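You operate a simulated robot arm through the tools that you are given. There is no shell and no other tool.

Carry out the task below with a simulated robot arm. There is one attempt and no reset: what you move stays moved.

JOB
Gauge the thin coat, build it up, gauge again and lay the tissue.
Fine: small patch on the glass; white gelcoat from the blue cup till the gauge shows 0.4 to 0.6 mm. Gauge and brush back. Set down upright: orange film gauge, red-handled brush.

It is judged by the outcome, as a careful person would: the job done as asked, and still so three seconds after it is handed in. It fails if anything else is knocked over, pushed out of place, dropped, spilled or broken.

ROBOT AND FRAMES
A 7-joint arm with a two-finger parallel gripper, fixed in place. Base frame: the origin is on the floor under the middle of its stand, x ahead of it, y to its left, z up; the work surface is at about z = 85. Units: cm, degrees, N and s.
It reaches about 137.2 cm from its shoulder. Its first joint turns from -149.0 to 149.0 degrees. Payload 3.43 kg.
Tool frame: the origin (TCP) lies between the finger pads and is the grasp point; the fingertips stand 3 cm ahead of it; z points along the fingers, y is the line along which they close. The gripper opens to 9.4 cm. The fingers are 2.8 cm wide and 1 cm thick; the gripper's body (5 by 9.6 cm) begins 5.5 cm behind the TCP.
Orientation is told as [roll, pitch, yaw] about the base's x, y, z axes, in that order, counted from this pose: with the fingers straight down and closing along the base's y, the tool's x points along the base's -x, its y along +y and its z along -z.

CONTROLS
- The arm moves only by the tool send_rows. Its arguments are lists of equal length, an entry for each row: "slide": the shift along the tool's x, y, z in units of 30 mm (1.0 is 30 mm), a list of three; "rotation": the turn, a rotation vector about the tool's x, y, z in units of 8 degrees (1.0 is 8 degrees), a list of three; "claw": the gripper command, from -1 (fully open) to 1 (shut), values between in proportion. In form: {"slide": [[tx, ty, tz], ...], "rotation": [[ax, ay, az], ...], "claw": [claw, ...]}. A call has 1 to 20 rows; each row shifts and turns the commanded pose from where the row before left it, along the tool's axes as they then stand. A call with a number of a shift or a turn outside -1 to 1 is refused whole. A row lasts 0.2 s, in which the tool goes at most 5 cm and 8.6 degrees; a call with a longer step from one row to the next is refused whole, and so is a gripper value outside its range. Where a pose cannot be reached the arm comes as near as it can. A force on the tool above 40 N (or 10 N above the force at the start of the call, whichever is more), or a blocked arm, ends the call early, and 0.2 s more pass. The fingers move at their own pace (about 4.5 cm/s each) and stop on an object; they squeeze with about 36 N. The grip force told is the motor's: it shows also when the fingers shut on nothing. Time passes only in rows, and 0.2 s behind the last, so rows that do not move let the fingers close. It gives the time, the measured TCP pose, the force on the tool (base axes), the opening and the grip force at its end, in the units of the frame above (readings bear some noise), with the torque about the TCP (base axes, N m) and any sound that the robot's microphone picked up.
- Cameras (640 x 400 px; columns grow to the right, rows downward): "scene" is fixed at [22.06, -50.11, 166.65]; the picture's right is [-0.96, -0.29, 0.00], its down [-0.25, 0.81, -0.53] and it looks along [0.15, -0.51, -0.85] (base axes); focal length 337 px, centre (320, 200). "wrist" rides on the gripper at [7.6, 1.4, -10.3] in the tool frame; the picture's right is [-0.18, 0.98, 0.00], its down [-0.75, -0.14, -0.64] and it looks along [-0.63, -0.12, 0.77] (tool axes); focal length 243 px, centre (320, 200). There is no depth. A picture from a camera that has moved, and an enlarged one, comes with that camera's place and axes in the base frame and with its lens.
- snapshot(camera): a new picture of that camera. It takes no simulated time.
- close_up(camera, box): a new picture of the part [left, top, right, bottom] of that camera's present view, enlarged. It takes no simulated time.
- close_job(): hands the job in; it is judged then, once.

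Places have to be worked out from the pictures, the camera data and where the tool is seen. Open the gripper and draw the arm clear of the work before you hand the job in, unless the task says otherwise.

The tools are called after "Request:" by a JSON object that holds its "name" and its "arguments". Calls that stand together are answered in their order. send_rows: Moves the arm, as the interface text tells. Its arguments: {"type":"object","properties":{"slide":{"type":"array","items":{"type":"array","items":{"type":"number"}}},"rotation":{"type":"array","items":{"type":"array","items":{"type":"number"}}},"claw":{"type":"array","items":{"type":"number"}}},"required":["slide","rotation","claw"]} The other tools are called the same way: snapshot (camera) takes a picture; close_up (camera, box) takes an enlarged picture of a part of a camera's view; close_job () hands the job in.

At the start:

```text
clock: 0.0
tcp_pos: [40.87, -90.01, 125.85]
orientation: [-0.2, -0.1, 0.0]
wrist_force: [-0.1, 0.4, -0.6]
torque: [0.02, -0.01, -0.04]
finger_gap: 9.42
finger_force: 0.2
```

scene: 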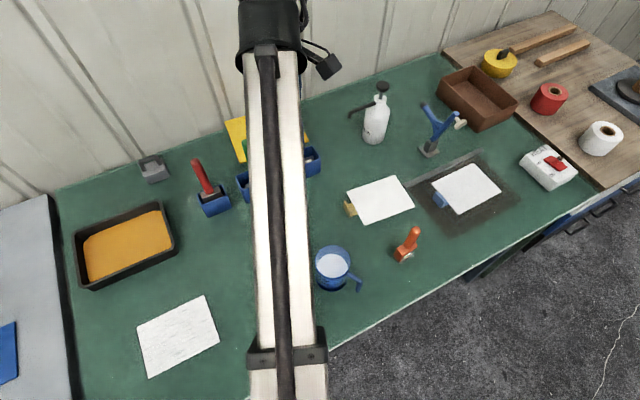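
wrist: 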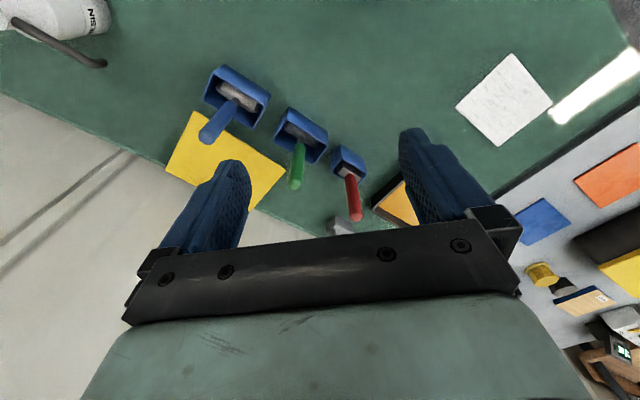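

I'll begin by looking closely at the scene before moving anything.

Request:
{"name": "close_up", "arguments": {"camera": "scene", "box": [300, 60, 640, 300]}}

Request:
{"name": "close_up", "arguments": {"camera": "scene", "box": [0, 120, 340, 400]}}

Request:
{"name": "close_up", "arguments": {"camera": "wrist", "box": [150, 30, 420, 240]}}

```text
1.67 times, centred on (470, 180) of scene
camera zoom: at [22.06, -50.11, 166.65], right [-0.96, -0.29, 0.0], down [-0.25, 0.81, -0.53], along [0.15, -0.51, -0.85], focal length 562 px, centre (70, 233)
```

zoom: 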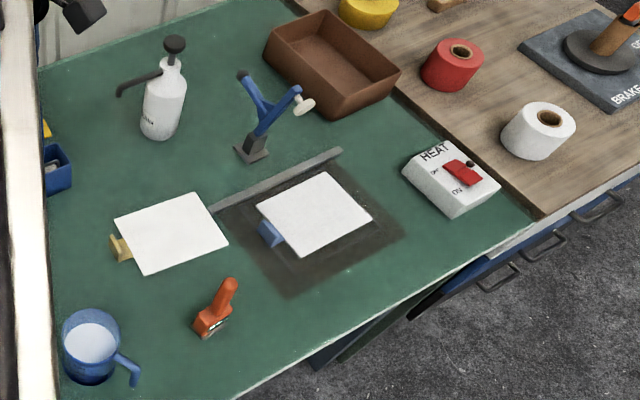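

```text
1.43 times, centred on (170, 260) of scene
camera zoom: at [22.06, -50.11, 166.65], right [-0.96, -0.29, 0.0], down [-0.25, 0.81, -0.53], along [0.15, -0.51, -0.85], focal length 482 px, centre (534, 114)
```

zoom: 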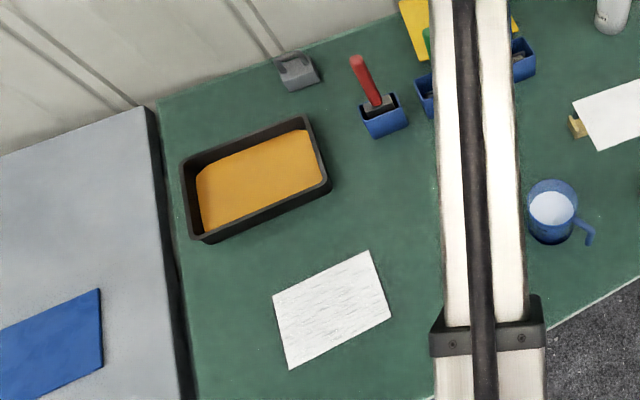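

```text
1.90 times, centred on (285, 135) of wrist
camera zoom: at [33.24, -88.54, 136.08], right [0.18, 0.98, 0.0], down [0.75, -0.14, 0.64], along [0.63, -0.12, -0.77], focal length 462 px, centre (387, 324)
```

zoom: 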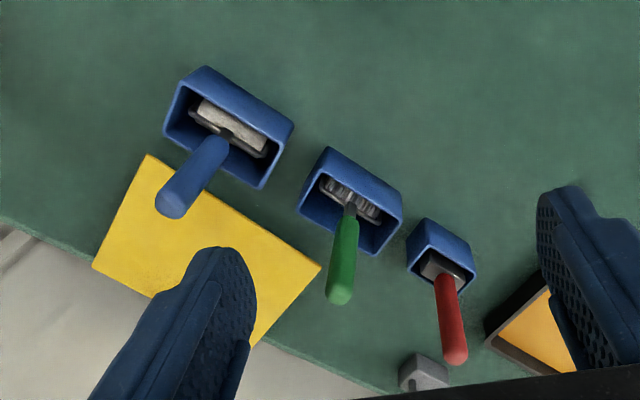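

Now close-ups of the plates, gauge, cup and tissue to understand which patch is the "glass" one.

Request:
{"name": "close_up", "arguments": {"camera": "scene", "box": [400, 140, 530, 240]}}

Request:
{"name": "close_up", "arguments": {"camera": "scene", "box": [330, 160, 430, 230]}}

Request:
{"name": "close_up", "arguments": {"camera": "scene", "box": [300, 215, 440, 305]}}

Request:
{"name": "close_up", "arguments": {"camera": "scene", "box": [120, 280, 240, 385]}}

Request:
{"name": "close_up", "arguments": {"camera": "scene", "box": [130, 140, 250, 225]}}

Request:
{"name": "close_up", "arguments": {"camera": "scene", "box": [400, 60, 600, 200]}}

```text
4.00 times, centred on (465, 190) of scene
camera zoom: at [22.06, -50.11, 166.65], right [-0.96, -0.29, 0.0], down [-0.25, 0.81, -0.53], along [0.15, -0.51, -0.85], focal length 1348 px, centre (-260, 240)
```

zoom: 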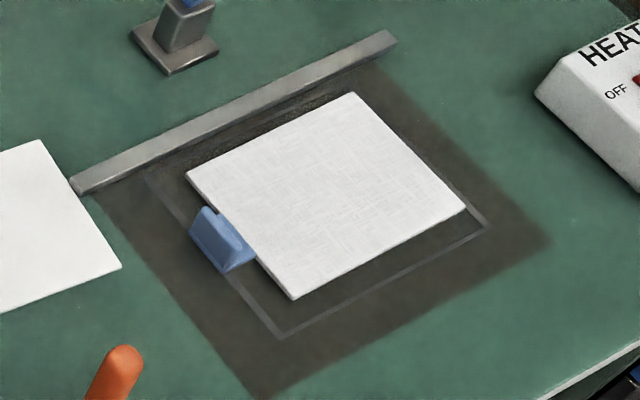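

```text
5.71 times, centred on (380, 195) of scene
camera zoom: at [22.06, -50.11, 166.65], right [-0.96, -0.29, 0.0], down [-0.25, 0.81, -0.53], along [0.15, -0.51, -0.85], focal length 1926 px, centre (-23, 229)
```

zoom: 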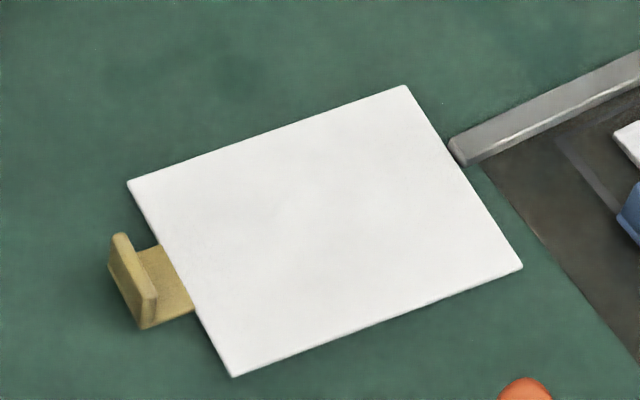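

```text
4.44 times, centred on (370, 260) of scene
camera zoom: at [22.06, -50.11, 166.65], right [-0.96, -0.29, 0.0], down [-0.25, 0.81, -0.53], along [0.15, -0.51, -0.85], focal length 1498 px, centre (98, -67)
```

zoom: 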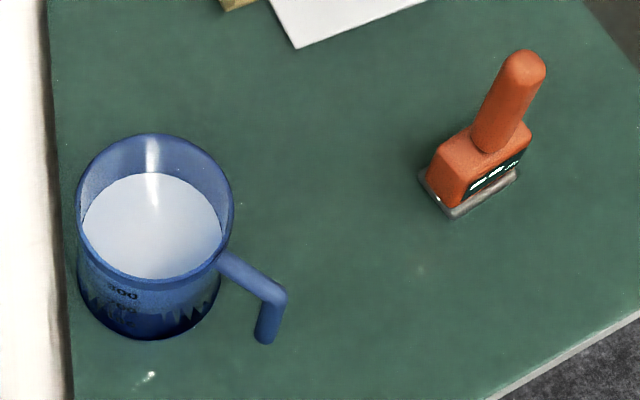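

```text
3.81 times, centred on (180, 332) of scene
camera zoom: at [22.06, -50.11, 166.65], right [-0.96, -0.29, 0.0], down [-0.25, 0.81, -0.53], along [0.15, -0.51, -0.85], focal length 1284 px, centre (853, -305)
```

zoom: 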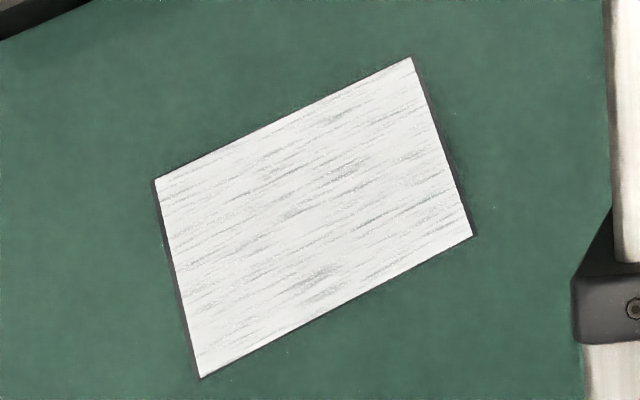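

```text
4.71 times, centred on (190, 182) of scene
camera zoom: at [22.06, -50.11, 166.65], right [-0.96, -0.29, 0.0], down [-0.25, 0.81, -0.53], along [0.15, -0.51, -0.85], focal length 1586 px, centre (932, 282)
```

zoom: 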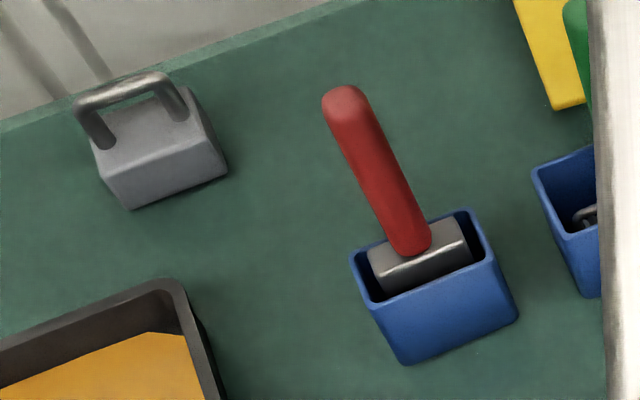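

```text
2.86 times, centred on (500, 130) of scene
camera zoom: at [22.06, -50.11, 166.65], right [-0.96, -0.29, 0.0], down [-0.25, 0.81, -0.53], along [0.15, -0.51, -0.85], focal length 963 px, centre (-194, 400)
```

zoom: 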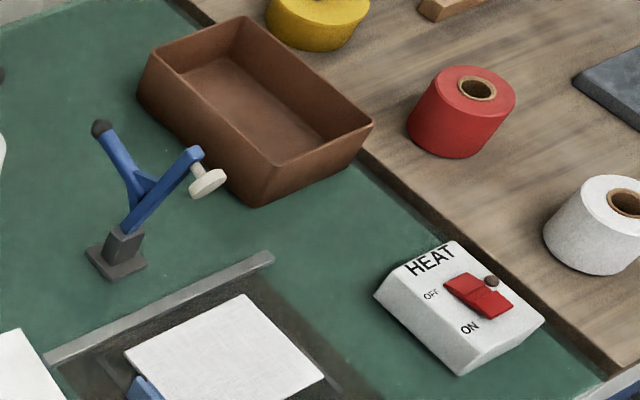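

Request:
{"name": "close_up", "arguments": {"camera": "wrist", "box": [430, 30, 640, 230]}}

Request:
{"name": "close_up", "arguments": {"camera": "wrist", "box": [500, 220, 640, 400]}}

```text
2.00 times, centred on (535, 130) of wrist
camera zoom: at [33.24, -88.54, 136.08], right [0.18, 0.98, 0.0], down [0.75, -0.14, 0.64], along [0.63, -0.12, -0.77], focal length 485 px, centre (-110, 340)
```

zoom: 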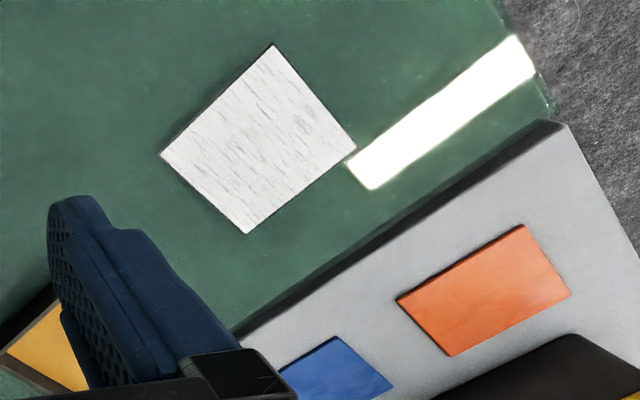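

```text
2.22 times, centred on (570, 310) of wrist
camera zoom: at [33.24, -88.54, 136.08], right [0.18, 0.98, 0.0], down [0.75, -0.14, 0.64], along [0.63, -0.12, -0.77], focal length 539 px, centre (-236, -44)
```

zoom: 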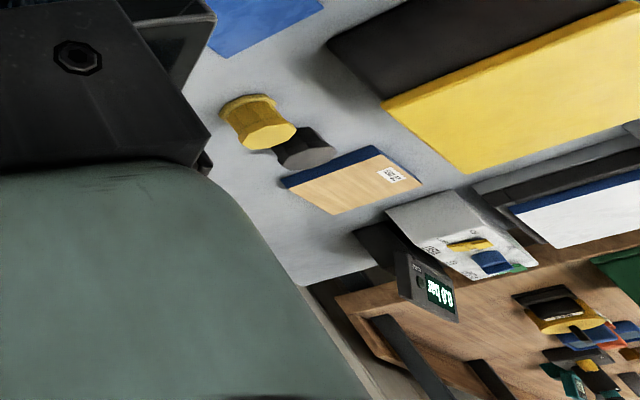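

The bench is turned about 39° in the base frame. I'll turn the tool to face the bench squarely (yaw about -51°) so that the wrist camera looks toward the wall, then inspect the pieces.

Request:
{"name": "send_rows", "arguments": {"slide": [[0, 0, 0], [0, 0, 0], [0, 0, 0], [0, 0, 0], [0, 0, 0], [0, 0, 0], [0, 0, 0]], "rotation": [[0, 0, 0.911], [0, 0, 0.911], [0, 0, 0.911], [0, 0, 0.911], [0, 0, 0.911], [0, 0, 0.911], [0, 0, 0.911]], "claw": [-1, -1, -1, -1, -1, -1, -1]}}

Request:
{"name": "snapshot", "arguments": {"camera": "wrist"}}

Request:
{"name": "snapshot", "arguments": {"camera": "scene"}}

```text
clock: 1.2
tcp_pos: [40.84, -90.13, 125.87]
orientation: [-0.5, -0.8, -33.2]
wrist_force: [-0.1, -0.4, -0.6]
torque: [0.0, -0.01, 0.0]
finger_gap: 9.39
finger_force: 0.1
stopped in row 5: the force on the tool passed its limit at 59 N (the readings are from after the stop); the commanded pose is now the measured one
```

```text
taken
camera wrist: at [35.27, -84.66, 136.05], right [0.69, 0.72, -0.01], down [0.55, -0.52, 0.65], along [0.47, -0.45, -0.76], focal length 243 px, centre (320, 200)
```

wrist: 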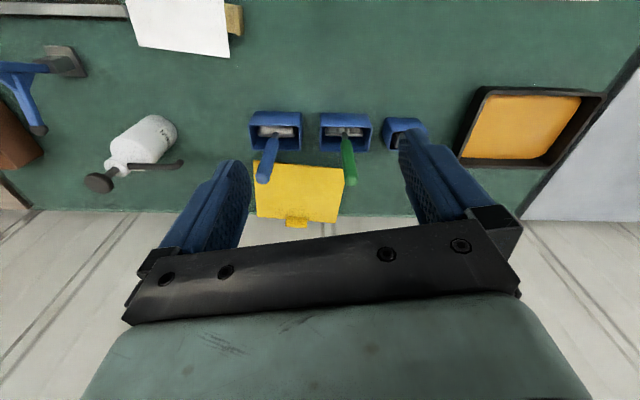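

```text
taken
```

scene: 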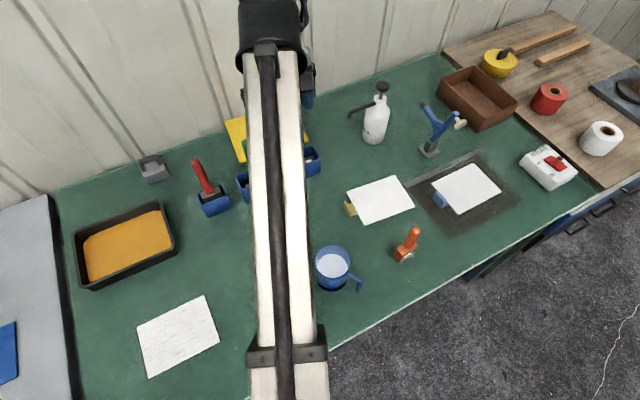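

The turn stopped partway on a force spike with nothing near the fingers; the force reads zero now. I'll move gently toward the dark mat area at safe height and look there.

Request:
{"name": "send_rows", "arguments": {"slide": [[0.3, -0.15, 0], [0.6, -0.3, 0.1], [0.8, -0.42, 0.15], [0.8, -0.42, 0.15], [0.8, -0.42, 0.15], [0.8, -0.42, 0.15], [0.8, -0.42, 0.15], [0.8, -0.42, 0.15], [0.8, -0.42, 0.15], [0.8, -0.42, 0.15], [0.8, -0.42, 0.15], [0.8, -0.42, 0.15], [0.8, -0.42, 0.15], [0.8, -0.42, 0.15], [0.8, -0.42, 0.15], [0.8, -0.42, 0.15], [0.8, -0.42, 0.15], [0.8, -0.42, 0.15], [0.8, -0.42, 0.15], [0.4, -0.2, 0.1]], "rotation": [[0, 0, 0], [0, 0, 0], [0, 0, 0], [0, 0, 0], [0, 0, 0], [0, 0, 0], [0, 0, 0], [0, 0, 0], [0, 0, 0], [0, 0, 0], [0, 0, 0], [0, 0, 0], [0, 0, 0], [0, 0, 0], [0, 0, 0], [0, 0, 0], [0, 0, 0], [0, 0, 0], [0, 0, 0], [0, 0, 0]], "claw": [-1, -1, -1, -1, -1, -1, -1, -1, -1, -1, -1, -1, -1, -1, -1, -1, -1, -1, -1, -1]}}

Request:
{"name": "snapshot", "arguments": {"camera": "wrist"}}

Request:
{"name": "snapshot", "arguments": {"camera": "scene"}}

```text
clock: 5.4
tcp_pos: [-8.98, -85.34, 117.16]
orientation: [-0.4, -0.5, -33.1]
wrist_force: [0.2, -0.1, -0.6]
torque: [0.0, -0.02, 0.0]
finger_gap: 9.41
finger_force: 0.0
```

```text
taken
camera wrist: at [-14.75, -79.89, 127.39], right [0.69, 0.72, -0.01], down [0.55, -0.52, 0.65], along [0.47, -0.45, -0.76], focal length 243 px, centre (320, 200)
```

wrist: 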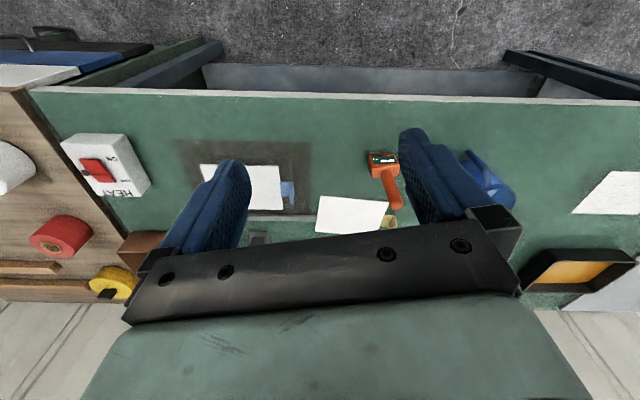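

```text
taken
```

scene: 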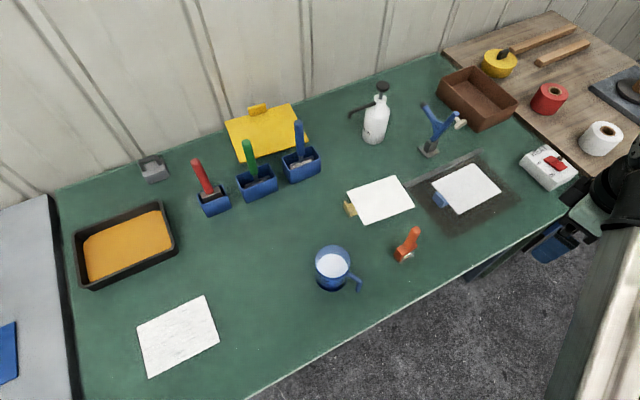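

Request:
{"name": "close_up", "arguments": {"camera": "wrist", "box": [150, 120, 430, 250]}}

Request:
{"name": "close_up", "arguments": {"camera": "scene", "box": [170, 80, 400, 230]}}

Request:
{"name": "close_up", "arguments": {"camera": "wrist", "box": [355, 140, 415, 215]}}

Request:
{"name": "close_up", "arguments": {"camera": "scene", "box": [220, 90, 330, 210]}}

```text
2.29 times, centred on (290, 185) of wrist
camera zoom: at [-14.75, -79.89, 127.39], right [0.69, 0.72, -0.01], down [0.55, -0.52, 0.65], along [0.47, -0.45, -0.76], focal length 555 px, centre (389, 234)
```

zoom: 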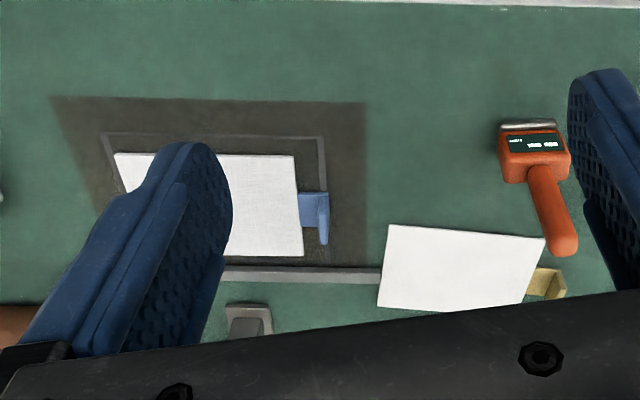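

```text
2.67 times, centred on (285, 155) of scene
camera zoom: at [22.06, -50.11, 166.65], right [-0.96, -0.29, 0.0], down [-0.25, 0.81, -0.53], along [0.15, -0.51, -0.85], focal length 899 px, centre (413, 320)
```

zoom: 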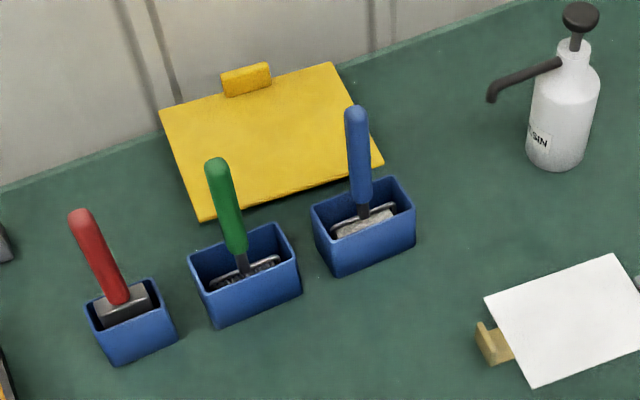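

```text
5.33 times, centred on (385, 178) of wrist
camera zoom: at [-14.75, -79.89, 127.39], right [0.69, 0.72, -0.01], down [0.55, -0.52, 0.65], along [0.47, -0.45, -0.76], focal length 1294 px, centre (-27, 320)
```

zoom: 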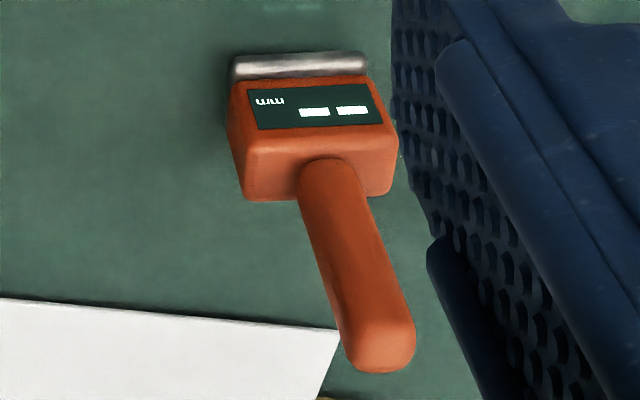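

```text
3.33 times, centred on (275, 150) of scene
camera zoom: at [22.06, -50.11, 166.65], right [-0.96, -0.29, 0.0], down [-0.25, 0.81, -0.53], along [0.15, -0.51, -0.85], focal length 1124 px, centre (470, 367)
```

zoom: 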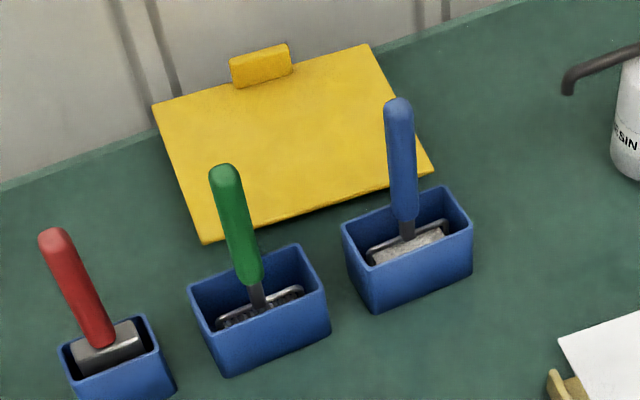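

The gauge display shows "mm -- --". Next I'll move over the streaky white patch near [57, -55] to see whether it lies on the glass.

Request:
{"name": "send_rows", "arguments": {"slide": [[-0.27, 0.5, 0], [-0.55, 1, 0], [-0.55, 1, 0], [-0.55, 1, 0], [-0.55, 1, 0], [-0.55, 1, 0], [-0.55, 1, 0], [-0.55, 1, 0], [-0.55, 1, 0], [-0.55, 1, 0], [-0.55, 1, 0], [-0.55, 1, 0], [-0.55, 1, 0], [-0.55, 1, 0], [-0.55, 1, 0], [-0.55, 1, 0], [-0.55, 1, 0], [-0.55, 1, 0], [-0.55, 1, 0], [-0.27, 0.5, 0]], "rotation": [[0, 0, 0], [0, 0, 0], [0, 0, 0], [0, 0, 0], [0, 0, 0], [0, 0, 0], [0, 0, 0], [0, 0, 0], [0, 0, 0], [0, 0, 0], [0, 0, 0], [0, 0, 0], [0, 0, 0], [0, 0, 0], [0, 0, 0], [0, 0, 0], [0, 0, 0], [0, 0, 0], [0, 0, 0], [0, 0, 0]], "claw": [-1, -1, -1, -1, -1, -1, -1, -1, -1, -1, -1, -1, -1, -1, -1, -1, -1, -1, -1, -1]}}

Request:
{"name": "snapshot", "arguments": {"camera": "wrist"}}

Request:
{"name": "close_up", "arguments": {"camera": "scene", "box": [390, 130, 540, 240]}}

```text
clock: 8.2
tcp_pos: [28.83, -66.31, 114.97]
orientation: [-1.0, -1.2, -32.2]
wrist_force: [8.0, -3.8, -8.4]
torque: [-0.16, 0.46, -0.29]
finger_gap: 9.38
finger_force: 0.0
out of reach, approached as far as the arm can: row 8, 9, 10, 11, 12, 14
stopped in row 14: the force on the tool passed its limit at 62 N (the readings are from after the stop); the commanded pose is now the measured one
```

```text
taken
camera wrist: at [22.99, -60.86, 125.01], right [0.68, 0.73, -0.01], down [0.56, -0.5, 0.66], along [0.48, -0.46, -0.75], focal length 243 px, centre (320, 200)
```

wrist: 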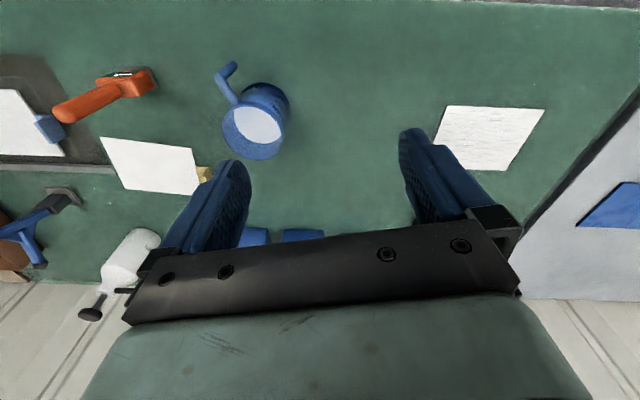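

```text
3.64 times, centred on (465, 185) of scene
camera zoom: at [22.06, -50.11, 166.65], right [-0.96, -0.29, 0.0], down [-0.25, 0.81, -0.53], along [0.15, -0.51, -0.85], focal length 1226 px, centre (-207, 254)
```

zoom: 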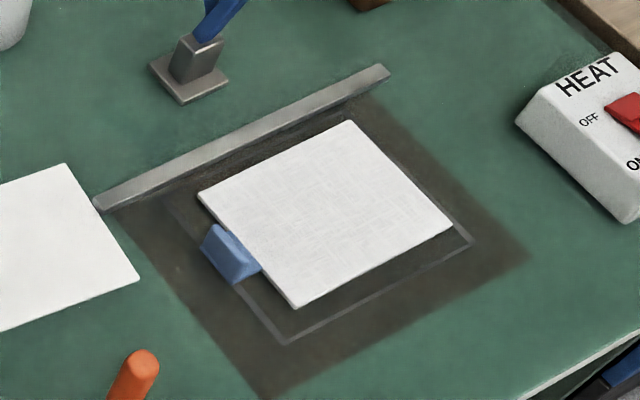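

Request:
{"name": "close_up", "arguments": {"camera": "wrist", "box": [430, 80, 570, 190]}}

Request:
{"name": "close_up", "arguments": {"camera": "wrist", "box": [190, 50, 310, 170]}}

Request:
{"name": "close_up", "arguments": {"camera": "wrist", "box": [0, 50, 230, 230]}}

Request:
{"name": "snapshot", "arguments": {"camera": "scene"}}

```text
3.64 times, centred on (500, 135) of wrist
camera zoom: at [22.99, -60.86, 125.01], right [0.68, 0.73, -0.01], down [0.56, -0.5, 0.66], along [0.48, -0.46, -0.75], focal length 882 px, centre (-334, 436)
```

zoom: 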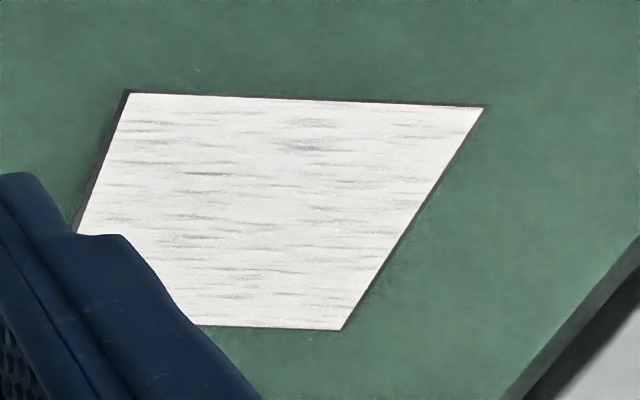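

```text
3.33 times, centred on (250, 110) of wrist
camera zoom: at [22.99, -60.86, 125.01], right [0.68, 0.73, -0.01], down [0.56, -0.5, 0.66], along [0.48, -0.46, -0.75], focal length 809 px, centre (553, 500)
```

zoom: 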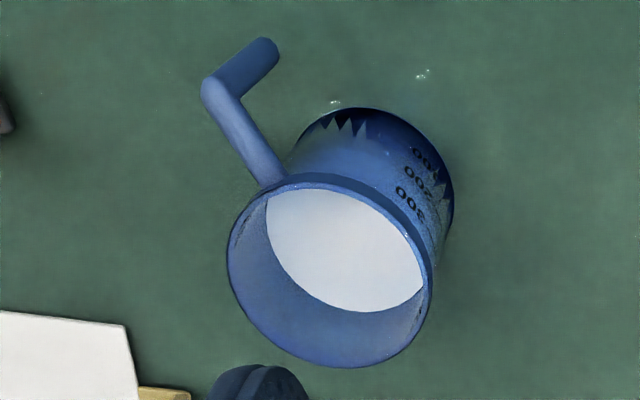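

```text
2.22 times, centred on (115, 140) of wrist
camera zoom: at [22.99, -60.86, 125.01], right [0.68, 0.73, -0.01], down [0.56, -0.5, 0.66], along [0.48, -0.46, -0.75], focal length 539 px, centre (776, 333)
```

zoom: 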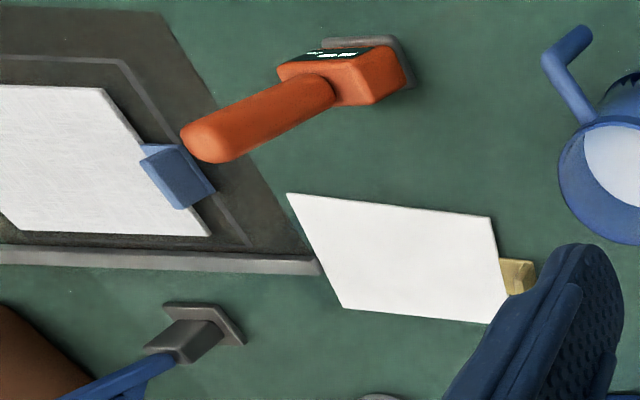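

```text
taken
```

scene: 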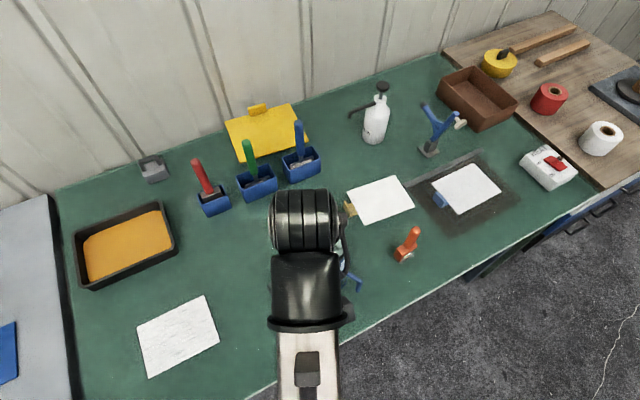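

The streaky patch (about 16 × 12 cm at [57, -55]) looks like the thin brushed coat on a dark glass plate. The gauge stands with a vertical handle near [11, -89], top around z 99. The arm was near a reach limit, so I'll move back outward, slowly, toward the gauge and turn the yaw there.

Request:
{"name": "send_rows", "arguments": {"slide": [[0, 0, 0], [0, -0.4, 0], [0.04, -0.8, 0], [0.04, -0.8, 0], [0.04, -0.8, 0], [0.04, -0.8, 0], [0.04, -0.8, 0], [0.04, -0.8, 0], [0.04, -0.8, 0], [0.04, -0.8, 0], [0.04, -0.8, 0], [0, -0.4, 0], [0, 0, 0]], "rotation": [[0, 0, 0], [0, 0, 0], [0, 0, 0], [0, 0, 0], [0, 0, 0], [0, 0, 0], [0, 0, 0], [0, 0, 0], [0, 0, 0], [0, 0, 0], [0, 0, 0], [0, 0, 0], [0, 0, 0]], "claw": [-1, -1, -1, -1, -1, -1, -1, -1, -1, -1, -1, -1, -1]}}

```text
clock: 11.0
tcp_pos: [15.15, -85.95, 115.44]
orientation: [-1.0, -1.2, -32.2]
wrist_force: [0.6, 0.1, 0.2]
torque: [-0.02, -0.03, -0.01]
finger_gap: 9.4
finger_force: 0.0
```

Request:
{"name": "send_rows", "arguments": {"slide": [[0, 0, 0], [0, 0, 0], [0, 0, 0], [0, 0, 0], [0, 0, 0], [0, 0, 0], [0, 0, 0]], "rotation": [[-0.021, 0.025, 0.392], [-0.021, 0.025, 0.392], [-0.021, 0.025, 0.392], [-0.021, 0.025, 0.392], [-0.021, 0.025, 0.392], [-0.021, 0.025, 0.392], [0, 0, 0]], "claw": [-1, -1, -1, -1, -1, -1, -1]}}

Request:
{"name": "snapshot", "arguments": {"camera": "wrist"}}

```text
clock: 12.6
tcp_pos: [15.13, -86.0, 115.32]
orientation: [0.2, -0.1, -51.0]
wrist_force: [-0.2, -0.5, -0.2]
torque: [0.0, -0.01, 0.01]
finger_gap: 9.4
finger_force: 0.0
```

```text
taken
camera wrist: at [11.36, -79.26, 125.59], right [0.88, 0.47, 0.0], down [0.36, -0.68, 0.64], along [0.31, -0.56, -0.77], focal length 243 px, centre (320, 200)
```

wrist: 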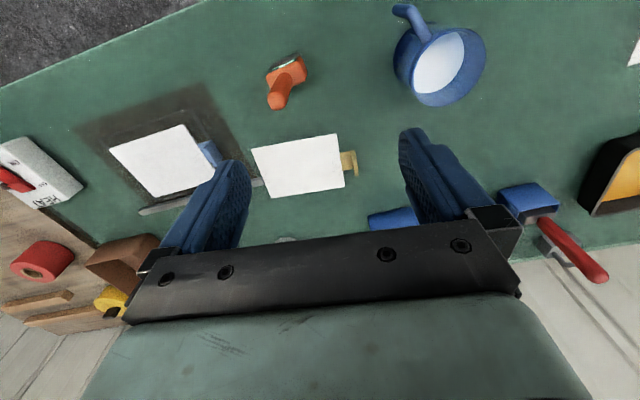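

Request:
{"name": "close_up", "arguments": {"camera": "wrist", "box": [245, 40, 325, 120]}}

Request:
{"name": "close_up", "arguments": {"camera": "scene", "box": [385, 215, 435, 275]}}

Request:
{"name": "close_up", "arguments": {"camera": "wrist", "box": [80, 60, 370, 230]}}

```text
5.00 times, centred on (285, 80) of wrist
camera zoom: at [11.36, -79.26, 125.59], right [0.88, 0.47, 0.0], down [0.36, -0.68, 0.64], along [0.31, -0.56, -0.77], focal length 1213 px, centre (495, 800)
```

zoom: 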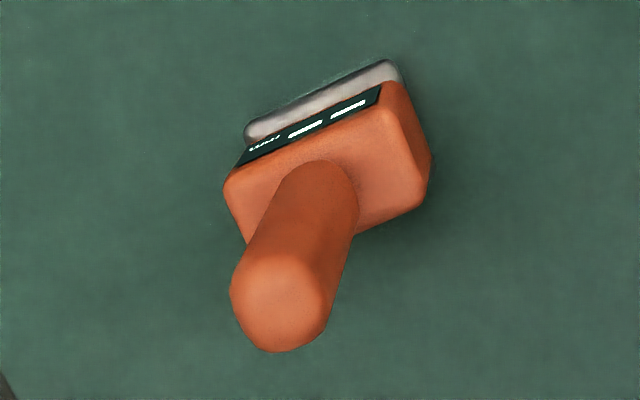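

```text
6.67 times, centred on (410, 245) of scene
camera zoom: at [22.06, -50.11, 166.65], right [-0.96, -0.29, 0.0], down [-0.25, 0.81, -0.53], along [0.15, -0.51, -0.85], focal length 2247 px, centre (-280, -100)
```

zoom: 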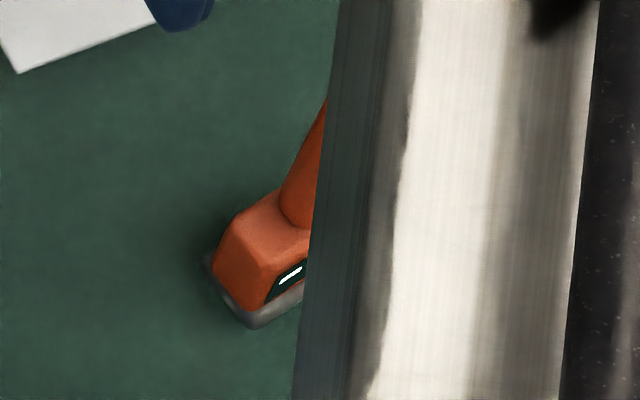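

```text
2.21 times, centred on (225, 145) of wrist
camera zoom: at [11.36, -79.26, 125.59], right [0.88, 0.47, 0.0], down [0.36, -0.68, 0.64], along [0.31, -0.56, -0.77], focal length 535 px, centre (530, 321)
```

zoom: 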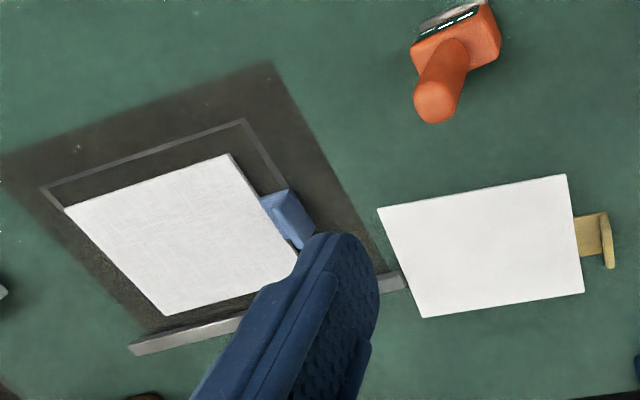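

Gauge handle is vertical at about [11.4, -88.8], 2.3 cm thick, with its display facing bearing ~142°. I'll set yaw -38 to face the display squarely and place the open fingers above the handle.

Request:
{"name": "send_rows", "arguments": {"slide": [[0, 0, 0], [0, 0, 0], [0, 0, 0], [0, 0, 0], [0.133, -0.5, 0], [0.133, -0.5, 0], [0.133, -0.5, 0], [0, 0, 0.8], [0, 0, 0.8], [0, 0, 0]], "rotation": [[0, 0, -0.406], [0, 0, -0.406], [0, 0, -0.406], [0, 0, -0.406], [0, 0, 0], [0, 0, 0], [0, 0, 0], [0, 0, 0], [0, 0, 0], [0, 0, 0]], "claw": [-1, -1, -1, -1, -1, -1, -1, -1, -1, -1]}}

Request:
{"name": "snapshot", "arguments": {"camera": "wrist"}}

```text
clock: 14.8
tcp_pos: [11.27, -88.82, 110.44]
orientation: [0.2, -0.1, -38.0]
wrist_force: [0.3, -0.3, 0.6]
torque: [0.01, -0.01, -0.01]
finger_gap: 9.38
finger_force: 0.1
```

```text
taken
camera wrist: at [6.1, -83.08, 120.77], right [0.75, 0.66, 0.0], down [0.5, -0.58, 0.64], along [0.43, -0.48, -0.77], focal length 243 px, centre (320, 200)
```

wrist: 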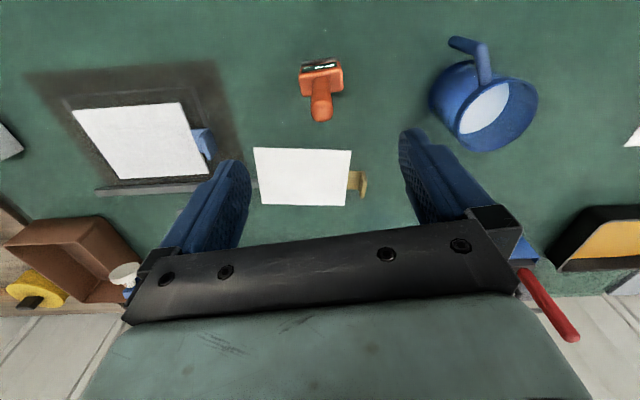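

The handle tip lines up under the fingers. Descending to about z 95.5 around the handle.

Request:
{"name": "send_rows", "arguments": {"slide": [[0, 0, 0.5], [0, 0, 0.7], [0, 0, 0.7], [0, 0, 0.7], [0, 0, 0.7], [0, 0, 0.7], [0, 0, 0.5], [0, 0, 0.4], [0, 0, 0]], "rotation": [[0, 0, 0], [0, 0, 0], [0, 0, 0], [0, 0, 0], [0, 0, 0], [0, 0, 0], [0, 0, 0], [0, 0, 0], [0, 0, 0]], "claw": [-1, -1, -1, -1, -1, -1, -1, -1, -1]}}

Request:
{"name": "snapshot", "arguments": {"camera": "wrist"}}

Request:
{"name": "close_up", "arguments": {"camera": "scene", "box": [340, 190, 460, 290]}}

```text
clock: 16.8
tcp_pos: [11.42, -88.66, 95.73]
orientation: [0.2, 0.0, -38.0]
wrist_force: [0.2, -0.6, 0.7]
torque: [0.0, 0.0, 0.01]
finger_gap: 9.43
finger_force: 0.0
```

```text
taken
camera wrist: at [6.21, -82.99, 106.05], right [0.75, 0.66, 0.0], down [0.5, -0.58, 0.64], along [0.43, -0.48, -0.77], focal length 243 px, centre (320, 200)
```

wrist: 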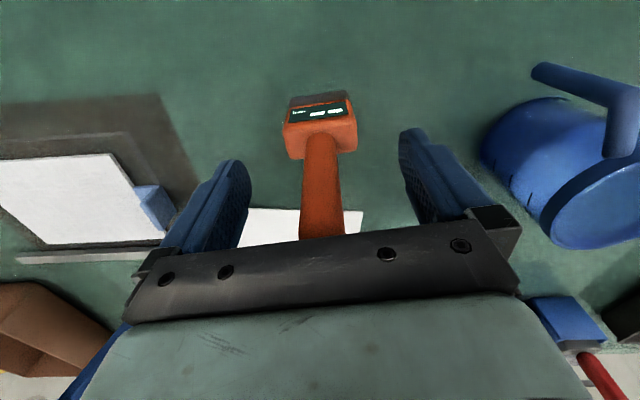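

```text
4.00 times, centred on (400, 240) of scene
camera zoom: at [22.06, -50.11, 166.65], right [-0.96, -0.29, 0.0], down [-0.25, 0.81, -0.53], along [0.15, -0.51, -0.85], focal length 1348 px, centre (0, 40)
```

zoom: 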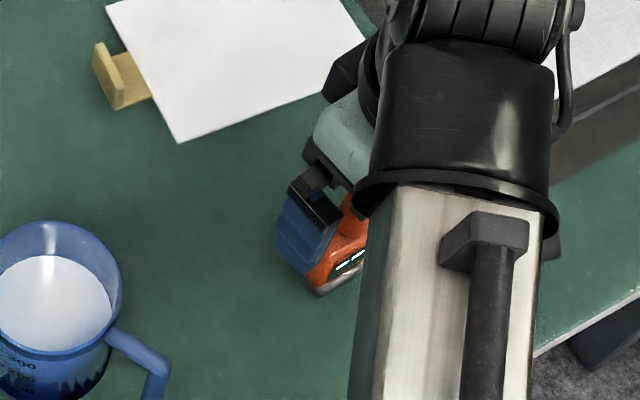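

The handle sits between the pads. Closing the gripper.

Request:
{"name": "send_rows", "arguments": {"slide": [[0, 0, 0], [0, 0, 0], [0, 0, 0], [0, 0, 0], [0, 0, 0], [0, 0, 0], [0, 0, 0]], "rotation": [[0, 0, 0], [0, 0, 0], [0, 0, 0], [0, 0, 0], [0, 0, 0], [0, 0, 0], [0, 0, 0]], "claw": [1, 1, 1, 1, 1, 1, 1]}}

Request:
{"name": "snapshot", "arguments": {"camera": "wrist"}}

```text
clock: 18.4
tcp_pos: [11.4, -88.67, 95.8]
orientation: [0.2, 0.0, -38.2]
wrist_force: [-0.5, 0.5, 0.0]
torque: [0.02, 0.0, 0.01]
finger_gap: 2.32
finger_force: 36.0
```

```text
taken
camera wrist: at [6.21, -82.99, 106.07], right [0.75, 0.66, 0.0], down [0.5, -0.58, 0.64], along [0.43, -0.48, -0.77], focal length 243 px, centre (320, 200)
```

wrist: 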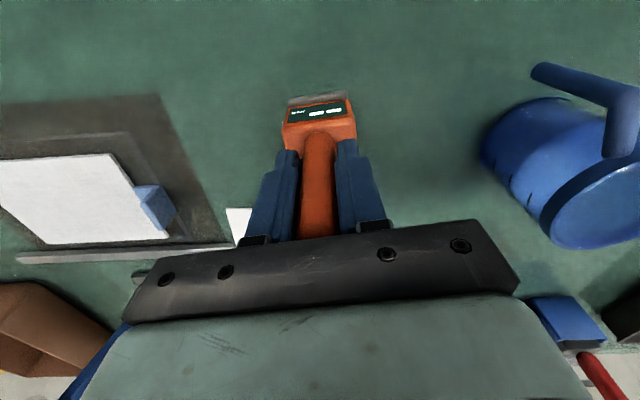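

Gripped at 2.32 cm. Lifting straight up about 16 cm so the gauge foot clears the cup.

Request:
{"name": "send_rows", "arguments": {"slide": [[0, 0, -0.2], [0, 0, -0.5], [0, 0, -0.8], [0, 0, -0.8], [0, 0, -0.8], [0, 0, -0.8], [0, 0, -0.8], [0, 0, -0.5], [0, 0, -0.2], [0, 0, 0]], "rotation": [[0, 0, 0], [0, 0, 0], [0, 0, 0], [0, 0, 0], [0, 0, 0], [0, 0, 0], [0, 0, 0], [0, 0, 0], [0, 0, 0], [0, 0, 0]], "claw": [1, 1, 1, 1, 1, 1, 1, 1, 1, 1]}}

Request:
{"name": "snapshot", "arguments": {"camera": "wrist"}}

```text
clock: 20.6
tcp_pos: [11.48, -88.83, 111.95]
orientation: [0.3, -0.1, -38.1]
wrist_force: [-1.0, -0.3, -1.3]
torque: [0.03, -0.01, -0.01]
finger_gap: 2.29
finger_force: 36.2
```

```text
taken
camera wrist: at [6.18, -83.06, 122.31], right [0.75, 0.66, 0.0], down [0.5, -0.58, 0.64], along [0.43, -0.48, -0.77], focal length 243 px, centre (320, 200)
```

wrist: 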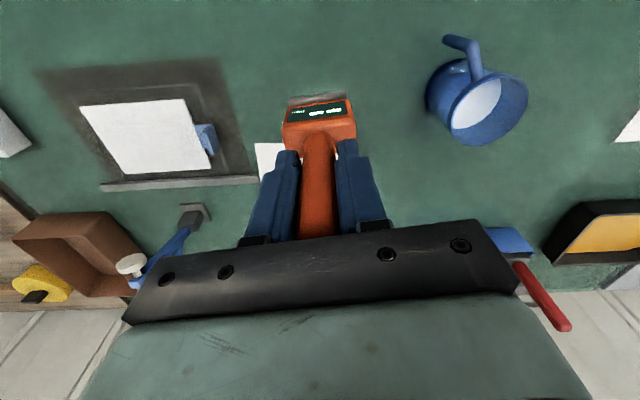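

The gauge is held securely. Moving along an arc (outside the cup) toward the patch at this height.

Request:
{"name": "send_rows", "arguments": {"slide": [[-0.24, 0.33, 0], [-0.48, 0.66, 0], [-0.48, 0.66, 0], [-0.48, 0.66, 0], [-0.48, 0.66, 0], [-0.48, 0.66, 0], [-0.48, 0.66, 0], [-0.48, 0.66, 0], [-0.48, 0.66, 0], [-0.4, 0.66, 0], [-0.2, 0.66, 0], [-0.2, 0.66, 0], [-0.2, 0.66, 0], [-0.2, 0.66, 0], [-0.2, 0.66, 0], [-0.2, 0.66, 0], [-0.2, 0.66, 0], [-0.2, 0.66, 0], [-0.2, 0.66, 0], [-0.1, 0.33, 0]], "rotation": [[0, 0, 0], [0, 0, 0], [0, 0, 0], [0, 0, 0], [0, 0, 0], [0, 0, 0], [0, 0, 0], [0, 0, 0], [0, 0, 0], [0, 0, 0], [0, 0, 0], [0, 0, 0], [0, 0, 0], [0, 0, 0], [0, 0, 0], [0, 0, 0], [0, 0, 0], [0, 0, 0], [0, 0, 0], [0, 0, 0]], "claw": [1, 1, 1, 1, 1, 1, 1, 1, 1, 1, 1, 1, 1, 1, 1, 1, 1, 1, 1, 1]}}

Request:
{"name": "snapshot", "arguments": {"camera": "wrist"}}

Request:
{"name": "snapshot", "arguments": {"camera": "scene"}}

```text
clock: 24.8
tcp_pos: [49.55, -71.1, 112.19]
orientation: [0.3, -0.1, -38.1]
wrist_force: [-0.5, 0.1, -1.6]
torque: [0.01, -0.02, -0.01]
finger_gap: 2.33
finger_force: 36.0
```

```text
taken
camera wrist: at [44.41, -65.27, 122.36], right [0.75, 0.66, 0.0], down [0.5, -0.58, 0.64], along [0.43, -0.48, -0.77], focal length 243 px, centre (320, 200)
```

wrist: 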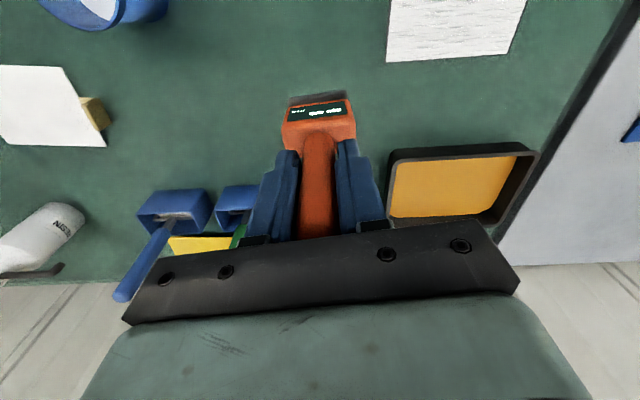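

```text
taken
```

scene: 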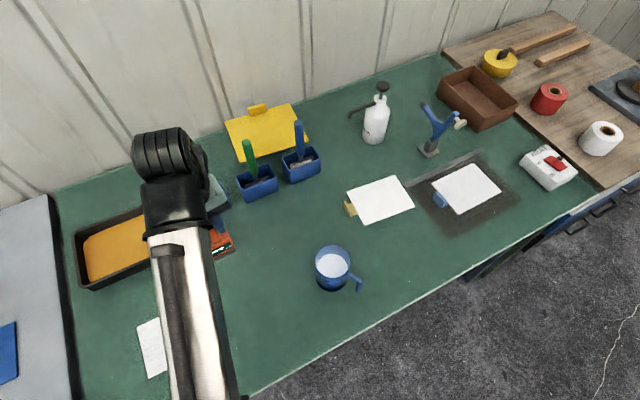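

Request:
{"name": "send_rows", "arguments": {"slide": [[0.1, 0.32, 0.1], [0.15, 0.6, 0.3], [0.15, 0.64, 0.35], [0.15, 0.64, 0.35], [0.15, 0.64, 0.35], [0.15, 0.64, 0.35], [0.15, 0.64, 0.35], [0.15, 0.64, 0.35], [0.15, 0.6, 0.3], [0.1, 0.3, 0.1], [0, 0, 0]], "rotation": [[0, 0, 0], [0, 0, 0], [0, 0, 0], [0, 0, 0], [0, 0, 0], [0, 0, 0], [0, 0, 0], [0, 0, 0], [0, 0, 0], [0, 0, 0], [0, 0, 0]], "claw": [1, 1, 1, 1, 1, 1, 1, 1, 1, 1, 1]}}

Request:
{"name": "snapshot", "arguments": {"camera": "wrist"}}

Request:
{"name": "snapshot", "arguments": {"camera": "scene"}}

```text
clock: 27.2
tcp_pos: [56.94, -54.93, 103.59]
orientation: [0.1, -0.2, -38.1]
wrist_force: [0.4, -0.2, -1.0]
torque: [-0.01, 0.02, -0.01]
finger_gap: 2.31
finger_force: 35.6
```

```text
taken
camera wrist: at [51.7, -49.27, 113.8], right [0.75, 0.66, 0.0], down [0.5, -0.58, 0.64], along [0.43, -0.48, -0.77], focal length 243 px, centre (320, 200)
```

wrist: 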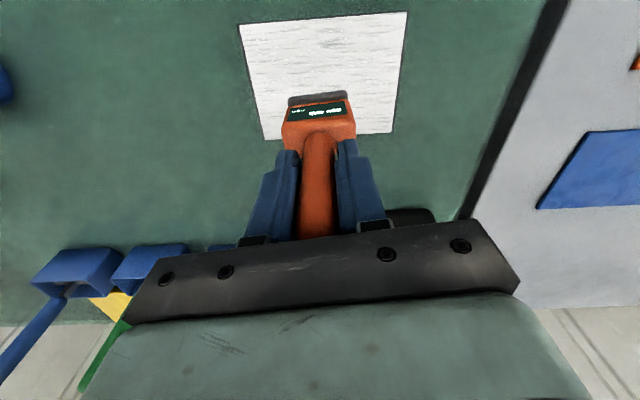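

```text
taken
```

scene: 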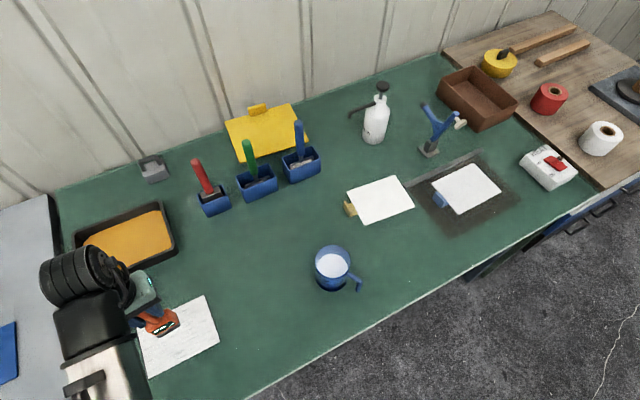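

The gauge is right over the patch centre. Lowering it gently to contact.

Request:
{"name": "send_rows", "arguments": {"slide": [[0, 0, 0.3], [0, 0, 0.5], [0, 0, 0.5], [0, 0, 0.5], [0, 0, 0.3], [0, 0, 0.1], [0, 0, 0.05], [0, 0, 0]], "rotation": [[0, 0, 0], [0, 0, 0], [0, 0, 0], [0, 0, 0], [0, 0, 0], [0, 0, 0], [0, 0, 0], [0, 0, 0]], "claw": [1, 1, 1, 1, 1, 1, 1, 1]}}

Request:
{"name": "close_up", "arguments": {"camera": "wrist", "box": [270, 70, 370, 140]}}

```text
clock: 29.0
tcp_pos: [56.91, -54.95, 96.82]
orientation: [0.2, -0.1, -38.0]
wrist_force: [0.5, -0.4, -1.1]
torque: [0.0, 0.0, -0.01]
finger_gap: 2.3
finger_force: 35.2
```

```text
5.71 times, centred on (320, 105) of wrist
camera zoom: at [51.67, -49.27, 107.02], right [0.75, 0.66, 0.0], down [0.5, -0.58, 0.64], along [0.43, -0.48, -0.77], focal length 1386 px, centre (320, 743)
```

zoom: 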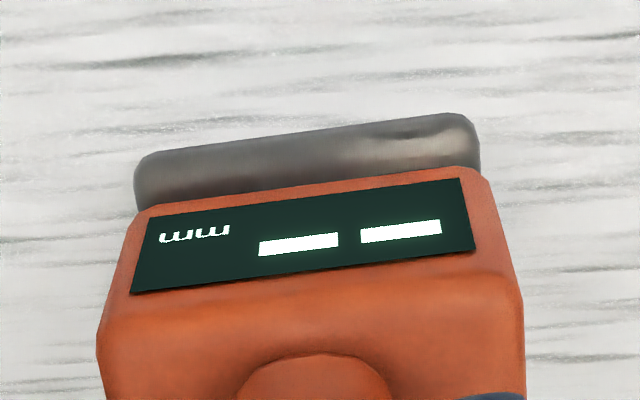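

Request:
{"name": "send_rows", "arguments": {"slide": [[0, 0, 0.07], [0, 0, 0.07], [0, 0, 0.07], [0, 0, 0.07], [0, 0, 0]], "rotation": [[0, 0, 0], [0, 0, 0], [0, 0, 0], [0, 0, 0], [0, 0, 0]], "claw": [1, 1, 1, 1, 1]}}

Request:
{"name": "close_up", "arguments": {"camera": "wrist", "box": [270, 70, 370, 140]}}

```text
clock: 30.2
tcp_pos: [56.87, -55.01, 95.92]
orientation: [0.2, -0.1, -38.1]
wrist_force: [0.5, -0.5, -0.6]
torque: [0.0, -0.06, 0.03]
finger_gap: 2.32
finger_force: 36.4
```

```text
5.71 times, centred on (320, 105) of wrist
camera zoom: at [51.7, -49.3, 106.2], right [0.75, 0.66, 0.0], down [0.5, -0.58, 0.64], along [0.43, -0.48, -0.77], focal length 1386 px, centre (320, 743)
```

zoom: 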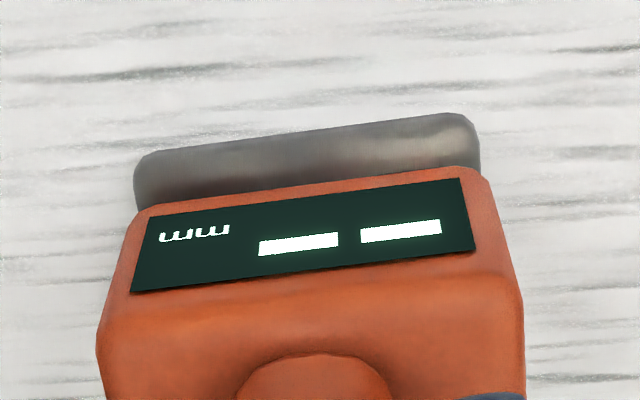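

Request:
{"name": "send_rows", "arguments": {"slide": [[0, 0, 0.04], [0, 0, 0.04], [0, 0, 0]], "rotation": [[0, 0, 0], [0, 0, 0], [0, 0, 0]], "claw": [1, 1, 1]}}

Request:
{"name": "close_up", "arguments": {"camera": "wrist", "box": [270, 70, 370, 140]}}

```text
clock: 31.0
tcp_pos: [56.85, -54.92, 95.96]
orientation: [0.2, -0.1, -38.2]
wrist_force: [0.8, 2.3, 18.3]
torque: [-0.03, 0.25, -0.01]
finger_gap: 2.35
finger_force: 35.9
```

```text
5.71 times, centred on (320, 105) of wrist
camera zoom: at [51.64, -49.26, 106.05], right [0.75, 0.66, 0.0], down [0.5, -0.58, 0.64], along [0.43, -0.48, -0.77], focal length 1386 px, centre (320, 743)
```

zoom: 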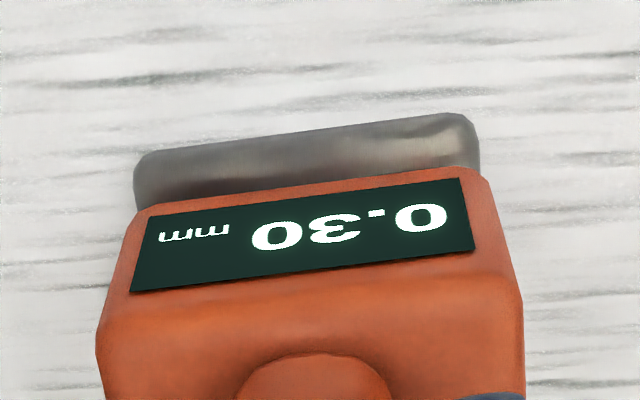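

The gauge reads 0.30 mm (upside down in this view), confirming this is the thin coat. Holding a moment, then lifting straight off.

Request:
{"name": "send_rows", "arguments": {"slide": [[0, 0, 0], [0, 0, 0], [0, 0, -0.1], [0, 0, -0.3], [0, 0, -0.5], [0, 0, -0.7], [0, 0, -0.7], [0, 0, -0.3], [0, 0, 0]], "rotation": [[0, 0, 0], [0, 0, 0], [0, 0, 0], [0, 0, 0], [0, 0, 0], [0, 0, 0], [0, 0, 0], [0, 0, 0], [0, 0, 0]], "claw": [1, 1, 1, 1, 1, 1, 1, 1, 1]}}

Request:
{"name": "snapshot", "arguments": {"camera": "wrist"}}

```text
clock: 33.0
tcp_pos: [56.82, -55.06, 103.46]
orientation: [0.2, 0.0, -38.1]
wrist_force: [0.3, 0.1, -1.2]
torque: [-0.01, 0.01, 0.0]
finger_gap: 2.31
finger_force: 36.0
```

```text
taken
camera wrist: at [51.62, -49.33, 113.75], right [0.75, 0.66, 0.0], down [0.5, -0.58, 0.64], along [0.43, -0.48, -0.77], focal length 243 px, centre (320, 200)
```

wrist: 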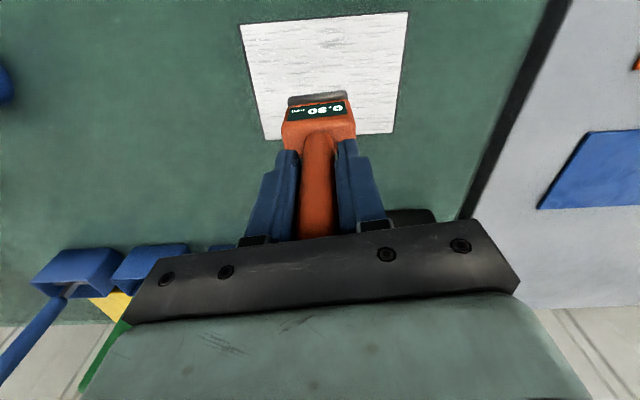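

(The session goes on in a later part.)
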